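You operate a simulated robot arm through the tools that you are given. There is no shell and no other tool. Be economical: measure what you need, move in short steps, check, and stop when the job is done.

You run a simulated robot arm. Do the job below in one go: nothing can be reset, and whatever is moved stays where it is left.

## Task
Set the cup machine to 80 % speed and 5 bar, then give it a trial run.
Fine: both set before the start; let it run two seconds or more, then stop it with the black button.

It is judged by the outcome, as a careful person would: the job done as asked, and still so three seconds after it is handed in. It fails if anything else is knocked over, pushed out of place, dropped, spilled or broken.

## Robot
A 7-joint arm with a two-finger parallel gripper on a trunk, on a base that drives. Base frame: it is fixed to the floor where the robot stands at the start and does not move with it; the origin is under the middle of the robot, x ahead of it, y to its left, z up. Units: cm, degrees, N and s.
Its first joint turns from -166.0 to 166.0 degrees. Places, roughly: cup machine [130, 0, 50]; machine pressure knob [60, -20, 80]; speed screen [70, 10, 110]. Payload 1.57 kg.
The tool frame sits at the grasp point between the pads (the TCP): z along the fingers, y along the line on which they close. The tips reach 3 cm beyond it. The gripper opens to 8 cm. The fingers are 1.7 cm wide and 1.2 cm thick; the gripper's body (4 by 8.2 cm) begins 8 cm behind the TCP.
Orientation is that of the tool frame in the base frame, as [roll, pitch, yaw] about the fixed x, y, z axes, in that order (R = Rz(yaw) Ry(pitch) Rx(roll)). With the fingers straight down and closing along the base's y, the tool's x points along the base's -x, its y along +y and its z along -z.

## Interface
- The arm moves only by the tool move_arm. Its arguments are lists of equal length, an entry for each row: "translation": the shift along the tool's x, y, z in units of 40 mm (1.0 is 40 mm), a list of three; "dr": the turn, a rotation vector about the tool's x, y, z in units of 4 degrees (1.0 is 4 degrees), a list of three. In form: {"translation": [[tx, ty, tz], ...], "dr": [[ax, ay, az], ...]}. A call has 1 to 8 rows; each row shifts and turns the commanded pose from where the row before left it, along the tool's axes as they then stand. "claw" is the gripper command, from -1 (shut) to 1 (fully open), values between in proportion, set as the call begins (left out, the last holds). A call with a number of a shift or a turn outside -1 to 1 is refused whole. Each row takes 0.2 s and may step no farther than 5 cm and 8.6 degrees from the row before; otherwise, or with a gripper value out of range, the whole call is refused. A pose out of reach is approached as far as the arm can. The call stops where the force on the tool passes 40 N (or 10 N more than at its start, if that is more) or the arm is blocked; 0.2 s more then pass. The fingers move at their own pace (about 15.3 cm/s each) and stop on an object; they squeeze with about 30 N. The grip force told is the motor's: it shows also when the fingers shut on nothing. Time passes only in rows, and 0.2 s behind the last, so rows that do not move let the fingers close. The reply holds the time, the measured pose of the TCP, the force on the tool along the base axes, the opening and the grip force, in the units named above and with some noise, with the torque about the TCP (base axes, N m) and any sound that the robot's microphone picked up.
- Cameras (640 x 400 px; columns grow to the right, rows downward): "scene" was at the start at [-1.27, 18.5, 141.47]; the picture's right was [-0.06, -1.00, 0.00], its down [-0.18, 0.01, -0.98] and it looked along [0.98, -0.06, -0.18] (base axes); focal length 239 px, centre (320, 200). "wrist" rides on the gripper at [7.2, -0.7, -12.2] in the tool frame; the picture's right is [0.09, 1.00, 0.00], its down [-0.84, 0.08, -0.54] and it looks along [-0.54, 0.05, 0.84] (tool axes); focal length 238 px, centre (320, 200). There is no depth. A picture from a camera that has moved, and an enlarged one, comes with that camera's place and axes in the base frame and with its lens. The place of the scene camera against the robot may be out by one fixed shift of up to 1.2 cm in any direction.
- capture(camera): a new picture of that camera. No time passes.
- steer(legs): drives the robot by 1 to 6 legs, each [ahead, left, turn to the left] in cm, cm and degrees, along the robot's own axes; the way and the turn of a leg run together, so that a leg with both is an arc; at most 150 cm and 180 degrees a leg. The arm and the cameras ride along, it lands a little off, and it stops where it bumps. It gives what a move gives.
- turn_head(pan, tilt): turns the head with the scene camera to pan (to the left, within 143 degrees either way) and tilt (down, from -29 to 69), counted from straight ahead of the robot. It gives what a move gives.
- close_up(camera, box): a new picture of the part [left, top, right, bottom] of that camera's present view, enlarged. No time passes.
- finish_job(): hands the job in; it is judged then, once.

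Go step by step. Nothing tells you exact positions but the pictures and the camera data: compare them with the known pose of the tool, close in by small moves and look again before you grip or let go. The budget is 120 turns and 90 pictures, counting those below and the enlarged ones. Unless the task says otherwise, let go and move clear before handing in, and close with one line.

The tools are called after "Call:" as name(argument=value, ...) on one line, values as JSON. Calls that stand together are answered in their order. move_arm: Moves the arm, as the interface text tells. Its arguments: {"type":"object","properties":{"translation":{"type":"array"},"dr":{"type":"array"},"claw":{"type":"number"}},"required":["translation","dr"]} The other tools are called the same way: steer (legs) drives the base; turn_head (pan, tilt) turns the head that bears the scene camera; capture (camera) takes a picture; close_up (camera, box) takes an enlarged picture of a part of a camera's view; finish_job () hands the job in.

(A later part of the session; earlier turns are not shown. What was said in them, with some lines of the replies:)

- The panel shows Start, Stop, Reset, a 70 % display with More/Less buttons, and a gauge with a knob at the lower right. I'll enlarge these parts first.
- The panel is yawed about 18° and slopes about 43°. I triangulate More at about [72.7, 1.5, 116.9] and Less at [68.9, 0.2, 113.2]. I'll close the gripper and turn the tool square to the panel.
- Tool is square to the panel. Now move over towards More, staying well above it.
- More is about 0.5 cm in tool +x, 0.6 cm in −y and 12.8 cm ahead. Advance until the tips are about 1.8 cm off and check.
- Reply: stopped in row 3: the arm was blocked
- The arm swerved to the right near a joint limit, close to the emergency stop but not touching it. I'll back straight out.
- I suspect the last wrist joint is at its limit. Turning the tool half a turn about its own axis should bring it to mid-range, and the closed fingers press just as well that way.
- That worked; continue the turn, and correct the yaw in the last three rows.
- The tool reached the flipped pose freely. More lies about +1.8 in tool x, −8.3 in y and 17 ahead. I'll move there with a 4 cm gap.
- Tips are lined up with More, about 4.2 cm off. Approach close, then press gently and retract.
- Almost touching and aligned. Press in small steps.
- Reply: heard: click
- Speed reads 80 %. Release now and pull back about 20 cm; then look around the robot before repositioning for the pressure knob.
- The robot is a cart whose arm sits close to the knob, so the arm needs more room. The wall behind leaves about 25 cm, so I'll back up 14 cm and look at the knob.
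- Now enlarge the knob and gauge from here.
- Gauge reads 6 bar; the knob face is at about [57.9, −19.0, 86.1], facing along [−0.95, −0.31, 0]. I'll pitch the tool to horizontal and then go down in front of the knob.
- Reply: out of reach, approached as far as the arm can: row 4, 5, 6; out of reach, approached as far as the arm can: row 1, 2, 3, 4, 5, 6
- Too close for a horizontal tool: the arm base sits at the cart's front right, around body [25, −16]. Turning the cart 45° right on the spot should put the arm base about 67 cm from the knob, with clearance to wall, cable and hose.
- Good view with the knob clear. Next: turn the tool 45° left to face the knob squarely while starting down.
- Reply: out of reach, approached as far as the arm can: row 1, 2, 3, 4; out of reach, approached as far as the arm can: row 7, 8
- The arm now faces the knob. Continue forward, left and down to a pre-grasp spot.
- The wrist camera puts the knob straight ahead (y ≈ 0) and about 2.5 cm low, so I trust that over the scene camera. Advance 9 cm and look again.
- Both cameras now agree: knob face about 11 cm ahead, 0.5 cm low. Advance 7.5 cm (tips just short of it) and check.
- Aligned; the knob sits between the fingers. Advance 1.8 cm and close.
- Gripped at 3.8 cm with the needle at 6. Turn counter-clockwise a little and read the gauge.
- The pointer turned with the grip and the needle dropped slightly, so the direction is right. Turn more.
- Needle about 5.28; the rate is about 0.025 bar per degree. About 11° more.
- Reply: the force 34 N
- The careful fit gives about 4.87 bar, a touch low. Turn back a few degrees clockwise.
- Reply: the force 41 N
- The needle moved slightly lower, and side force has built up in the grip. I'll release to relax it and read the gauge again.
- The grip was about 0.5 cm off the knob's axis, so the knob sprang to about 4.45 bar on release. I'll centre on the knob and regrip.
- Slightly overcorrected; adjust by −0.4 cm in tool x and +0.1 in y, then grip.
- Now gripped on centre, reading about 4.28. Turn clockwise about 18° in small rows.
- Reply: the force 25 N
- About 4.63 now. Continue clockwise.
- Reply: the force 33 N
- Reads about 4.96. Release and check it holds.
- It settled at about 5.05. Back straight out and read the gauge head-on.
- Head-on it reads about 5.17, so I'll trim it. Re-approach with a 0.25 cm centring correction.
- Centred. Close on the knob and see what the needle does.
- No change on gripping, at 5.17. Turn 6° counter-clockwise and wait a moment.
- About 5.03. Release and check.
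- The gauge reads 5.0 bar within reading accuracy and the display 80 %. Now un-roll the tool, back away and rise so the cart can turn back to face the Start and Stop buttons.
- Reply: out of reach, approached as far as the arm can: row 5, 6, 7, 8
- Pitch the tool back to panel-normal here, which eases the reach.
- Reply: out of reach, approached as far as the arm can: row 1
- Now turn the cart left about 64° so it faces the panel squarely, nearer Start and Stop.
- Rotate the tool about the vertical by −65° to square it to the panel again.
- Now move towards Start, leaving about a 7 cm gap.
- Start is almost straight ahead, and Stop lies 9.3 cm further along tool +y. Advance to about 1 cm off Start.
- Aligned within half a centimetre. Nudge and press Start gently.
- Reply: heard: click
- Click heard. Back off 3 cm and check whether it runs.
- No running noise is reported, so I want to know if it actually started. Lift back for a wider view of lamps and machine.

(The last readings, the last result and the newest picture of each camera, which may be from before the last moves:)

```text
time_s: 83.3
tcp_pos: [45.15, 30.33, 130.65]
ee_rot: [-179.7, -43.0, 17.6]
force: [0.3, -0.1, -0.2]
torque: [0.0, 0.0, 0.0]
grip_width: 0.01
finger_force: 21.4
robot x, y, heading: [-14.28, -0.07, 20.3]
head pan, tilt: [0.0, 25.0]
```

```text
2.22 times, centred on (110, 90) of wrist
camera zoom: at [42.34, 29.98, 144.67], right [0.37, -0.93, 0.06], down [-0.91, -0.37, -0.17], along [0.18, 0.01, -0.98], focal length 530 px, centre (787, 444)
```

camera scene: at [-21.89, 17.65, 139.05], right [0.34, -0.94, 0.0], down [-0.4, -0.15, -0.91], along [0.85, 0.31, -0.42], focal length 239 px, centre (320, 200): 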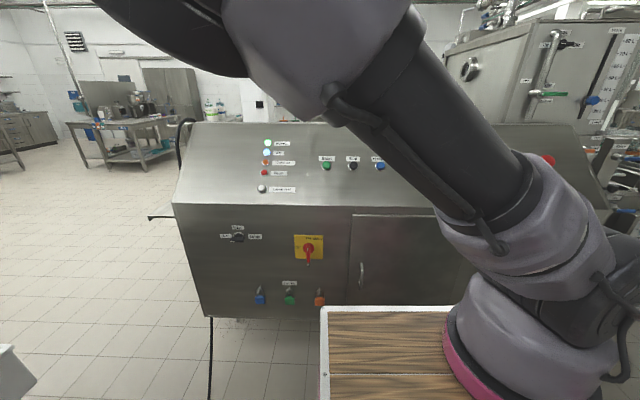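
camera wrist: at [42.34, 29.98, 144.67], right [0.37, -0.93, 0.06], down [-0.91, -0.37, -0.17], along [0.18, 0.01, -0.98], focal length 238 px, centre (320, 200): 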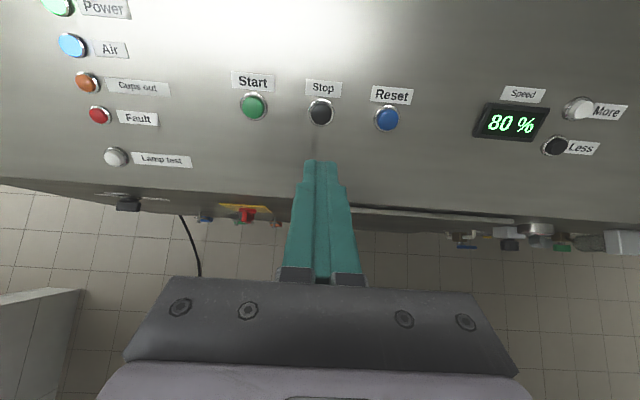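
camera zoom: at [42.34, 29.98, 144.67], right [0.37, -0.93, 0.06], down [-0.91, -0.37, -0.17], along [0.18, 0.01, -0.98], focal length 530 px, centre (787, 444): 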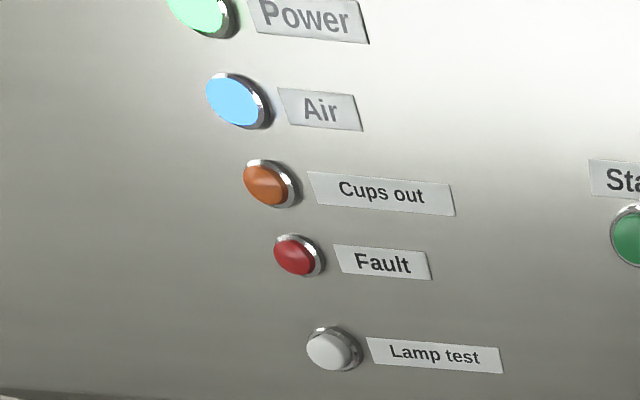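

Lamps show no fault. I'll raise the hand and pitch it up to look over the panel at the mechanism.

Call:
move_arm(translation=[[0.6, 0, -0.65], [0.6, 0, -0.65], [0.6, 0, -0.65], [0.6, 0, -0.65], [0.7, 0, -0.5], [0.7, 0, -0.5], [0.8, 0, -0.3], [0.8, 0, -0.3]], dr=[[0, 0, 0], [0, 0.9, 0], [0, 0.9, 0], [0, 0.9, 0], [0, 0.9, 0], [0, 0.9, 0], [0, 0.9, 0], [0, 0.9, 0]])

Call:
capture(camera="wrist")

Call:
capture(camera="scene")

```text
time_s: 85.1
tcp_pos: [45.05, 30.2, 158.5]
ee_rot: [-179.6, -68.3, 17.4]
force: [0.2, 0.3, 0.7]
torque: [0.02, -0.02, 0.02]
grip_width: 0.01
finger_force: 21.0
robot x, y, heading: [-14.0, -0.18, 20.2]
head pan, tilt: [0.0, 25.0]
```

```text
19 pictures are left
camera wrist: at [36.75, 28.27, 169.62], right [0.34, -0.94, 0.08], down [-0.75, -0.32, -0.58], along [0.57, 0.13, -0.81], focal length 238 px, centre (320, 200)
```

wrist: 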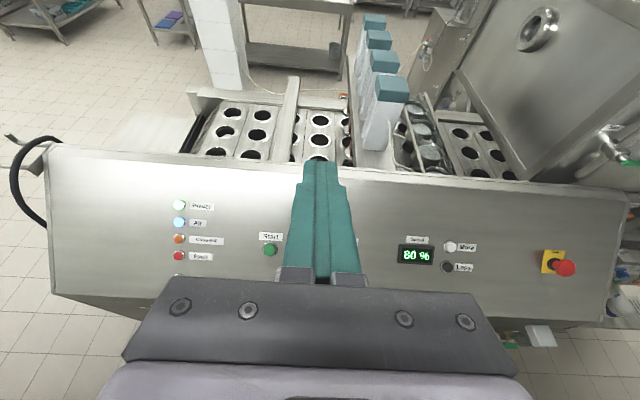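

```text
18 pictures are left
camera scene: at [-21.94, 17.63, 139.05], right [0.34, -0.94, 0.0], down [-0.4, -0.15, -0.91], along [0.85, 0.31, -0.42], focal length 239 px, centre (320, 200)
```

scene: 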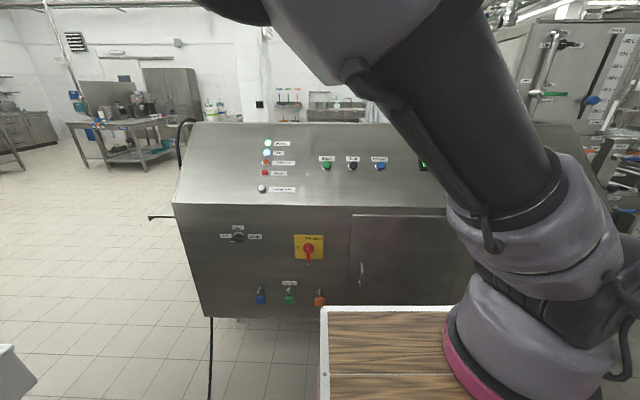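

Now the cup conveyor is in view. I'll wait a moment and compare to see whether it moves.

Call:
close_up(camera="wrist", box=[180, 70, 540, 190])

Call:
move_arm(translation=[[0, 0, 0], [0, 0, 0]], dr=[[0, 0, 0], [0, 0, 0]])

Call:
close_up(camera="wrist", box=[180, 70, 540, 190])

```text
1.78 times, centred on (360, 130) of wrist
camera zoom: at [36.75, 28.27, 169.62], right [0.34, -0.94, 0.08], down [-0.75, -0.32, -0.58], along [0.57, 0.13, -0.81], focal length 424 px, centre (249, 324)
```

zoom: 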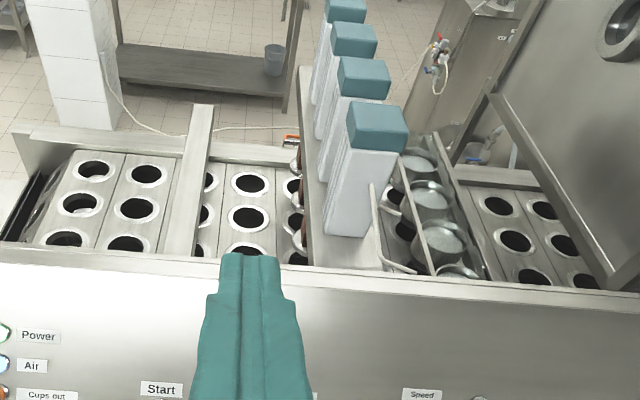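

```text
time_s: 85.7
tcp_pos: [45.05, 30.29, 158.33]
ee_rot: [-179.6, -68.3, 17.4]
force: [-0.1, -0.3, 0.6]
torque: [0.01, -0.02, -0.02]
grip_width: 0.02
finger_force: 21.1
robot x, y, heading: [-14.29, 0.31, 20.0]
head pan, tilt: [0.0, 25.0]
```

```text
1.78 times, centred on (360, 130) of wrist
camera zoom: at [36.76, 28.25, 169.6], right [0.34, -0.94, 0.08], down [-0.75, -0.32, -0.58], along [0.57, 0.13, -0.81], focal length 424 px, centre (249, 324)
```

zoom: 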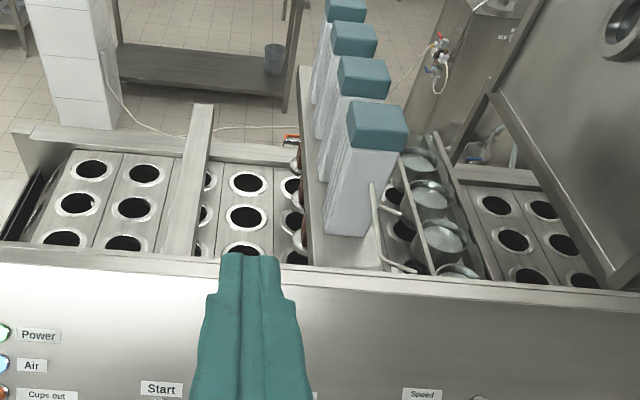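

The slats crept left while the fixed frame stayed put, so the machine is running, and for over 5 s already. Now return and press Stop.

Call:
move_arm(translation=[[-0.8, 0, 0.3], [-0.8, 0, 0.3], [-0.7, 0, 0.5], [-0.7, 0, 0.5], [-0.6, 0, 0.65], [-0.6, 0, 0.65], [-0.6, 0, 0.65], [-0.6, 0, 0.65]], dr=[[0, -0.9, 0], [0, -0.9, 0], [0, -0.9, 0], [0, -0.9, 0], [0, -0.9, 0], [0, -0.9, 0], [0, -0.9, 0], [0, 0, 0]])

Call:
capture(camera="wrist")

```text
time_s: 87.5
tcp_pos: [46.6, 30.85, 130.71]
ee_rot: [-179.7, -43.1, 17.5]
force: [0.3, 0.7, -0.1]
torque: [0.02, 0.04, 0.0]
grip_width: 0.0
finger_force: 21.3
robot x, y, heading: [-13.62, -0.02, 20.3]
head pan, tilt: [0.0, 25.0]
```

```text
15 pictures are left
camera wrist: at [43.72, 30.64, 144.6], right [0.37, -0.93, 0.06], down [-0.91, -0.37, -0.18], along [0.18, 0.01, -0.98], focal length 238 px, centre (320, 200)
```

wrist: 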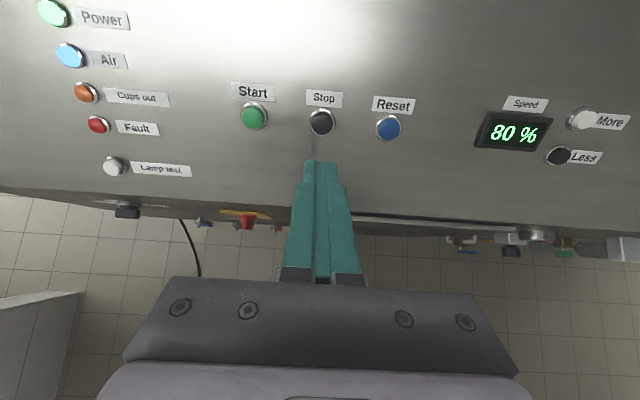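

Call:
move_arm(translation=[[-0.06, 0.02, 0.95], [-0.06, 0.02, 0.95], [-0.06, 0.01, 0.95], [-0.06, 0, 0.9]], dr=[[0, 0, 0], [0, 0, 0], [0, 0, 0], [0, 0, 0]])

Call:
close_up(camera="wrist", box=[240, 90, 400, 190])

```text
time_s: 88.5
tcp_pos: [55.79, 33.48, 119.4]
ee_rot: [-179.8, -43.1, 17.6]
force: [-0.1, -0.2, 0.2]
torque: [0.02, 0.01, 0.0]
grip_width: 0.01
finger_force: 20.8
robot x, y, heading: [-14.01, -0.21, 20.0]
head pan, tilt: [0.0, 25.0]
```

```text
4.00 times, centred on (320, 140) of wrist
camera zoom: at [52.79, 33.17, 133.19], right [0.37, -0.93, 0.06], down [-0.91, -0.37, -0.18], along [0.19, 0.01, -0.98], focal length 953 px, centre (320, 440)
```

zoom: 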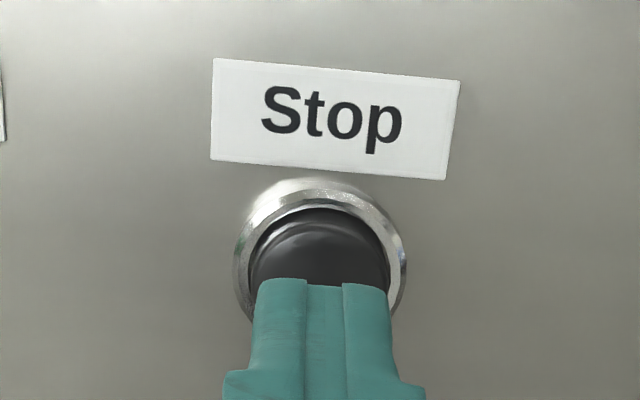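

Aligned over the black Stop button, about 3 cm off. Press it.

Call:
move_arm(translation=[[-0.02, 0, 0.45], [0, 0, 0.25], [0, 0, 0.1], [0, 0, 0.08], [0, 0, 0.06]], dr=[[0, 0, 0], [0, 0, 0], [0, 0, 0], [0, 0, 0], [0, 0, 0]])

```text
time_s: 89.7
tcp_pos: [58.13, 34.16, 116.65]
ee_rot: [-179.7, -43.2, 17.6]
force: [-13.6, -6.8, 14.3]
torque: [-0.08, 0.19, -0.09]
grip_width: 0.0
finger_force: 21.6
robot x, y, heading: [-14.49, 0.03, 19.9]
head pan, tilt: [0.0, 25.0]
heard: click
```

Clicked. Pull away and rise to verify that the conveyor has stopped.

Call:
move_arm(translation=[[0, 0, -0.95], [0, 0, -0.95], [0, 0, -0.95], [0, 0, -0.95], [0, 0, -0.9]], dr=[[0, 0, 0], [0, 0, 0], [0, 0, 0], [0, 0, 0], [0, 0, 0]])

Call:
move_arm(translation=[[0.6, 0, -0.65], [0.6, 0, -0.65], [0.6, 0, -0.65], [0.6, 0, -0.65], [0.7, 0, -0.5], [0.7, 0, -0.5], [0.8, 0, -0.3], [0.8, 0, -0.3]], dr=[[0, 0, 0], [0, 0.9, 0], [0, 0.9, 0], [0, 0.9, 0], [0, 0.9, 0], [0, 0.9, 0], [0, 0.9, 0], [0, 0.9, 0]])

Call:
close_up(camera="wrist", box=[180, 70, 540, 190])

Call:
move_arm(translation=[[0, 0, 0], [0, 0, 0], [0, 0, 0], [0, 0, 0], [0, 0, 0], [0, 0, 0], [0, 0, 0], [0, 0, 0]], dr=[[0, 0, 0], [0, 0, 0], [0, 0, 0], [0, 0, 0], [0, 0, 0], [0, 0, 0], [0, 0, 0], [0, 0, 0]])

Call:
close_up(camera="wrist", box=[180, 70, 540, 190])

Call:
capture(camera="wrist")

```text
time_s: 90.9
tcp_pos: [45.92, 30.47, 130.25]
ee_rot: [-179.8, -43.0, 17.6]
force: [-0.4, -0.8, -0.4]
torque: [0.02, 0.03, -0.04]
grip_width: 0.01
finger_force: 20.9
robot x, y, heading: [-13.91, -0.06, 20.1]
head pan, tilt: [0.0, 25.0]
```

```text
time_s: 92.7
tcp_pos: [45.75, 30.3, 157.98]
ee_rot: [-179.7, -68.3, 17.3]
force: [-0.6, 0.0, 0.0]
torque: [0.01, 0.0, 0.0]
grip_width: 0.0
finger_force: 21.0
robot x, y, heading: [-13.7, 0.1, 20.4]
head pan, tilt: [0.0, 25.0]
```

```text
1.78 times, centred on (360, 130) of wrist
camera zoom: at [37.47, 28.39, 169.21], right [0.34, -0.94, 0.08], down [-0.75, -0.32, -0.58], along [0.57, 0.13, -0.81], focal length 424 px, centre (249, 324)
```

zoom: 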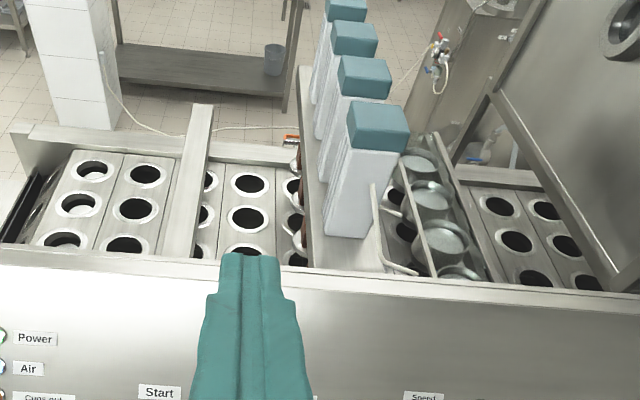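

```text
time_s: 94.5
tcp_pos: [45.8, 30.42, 157.94]
ee_rot: [-179.6, -68.3, 17.4]
force: [-0.5, 0.5, -0.4]
torque: [0.01, 0.0, -0.02]
grip_width: 0.0
finger_force: 21.5
robot x, y, heading: [-14.13, 0.08, 20.0]
head pan, tilt: [0.0, 25.0]
```

```text
1.78 times, centred on (360, 130) of wrist
camera zoom: at [37.47, 28.38, 169.19], right [0.34, -0.94, 0.08], down [-0.75, -0.32, -0.58], along [0.57, 0.13, -0.81], focal length 424 px, centre (249, 324)
```

zoom: 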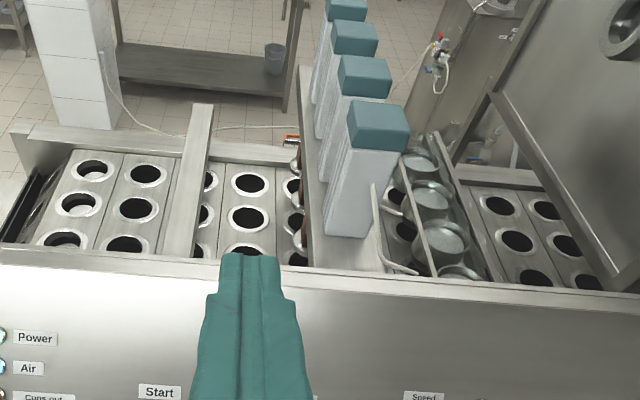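

```text
11 pictures are left
camera wrist: at [37.47, 28.38, 169.19], right [0.34, -0.94, 0.08], down [-0.75, -0.32, -0.58], along [0.57, 0.13, -0.81], focal length 238 px, centre (320, 200)
```

wrist: 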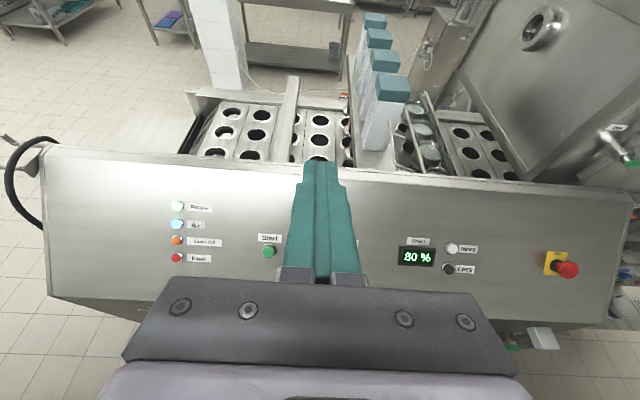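

The conveyor is at rest, the display still reads 80 %, there is no fault lamp, and the arm is clear. Handing in.

Call:
finish_job()

```text
The job is handed in.
```

I set the cup machine to 80 % and about 5.0 bar, ran it for about 9 s, and stopped it with the black Stop button; I saw the conveyor at rest afterwards.
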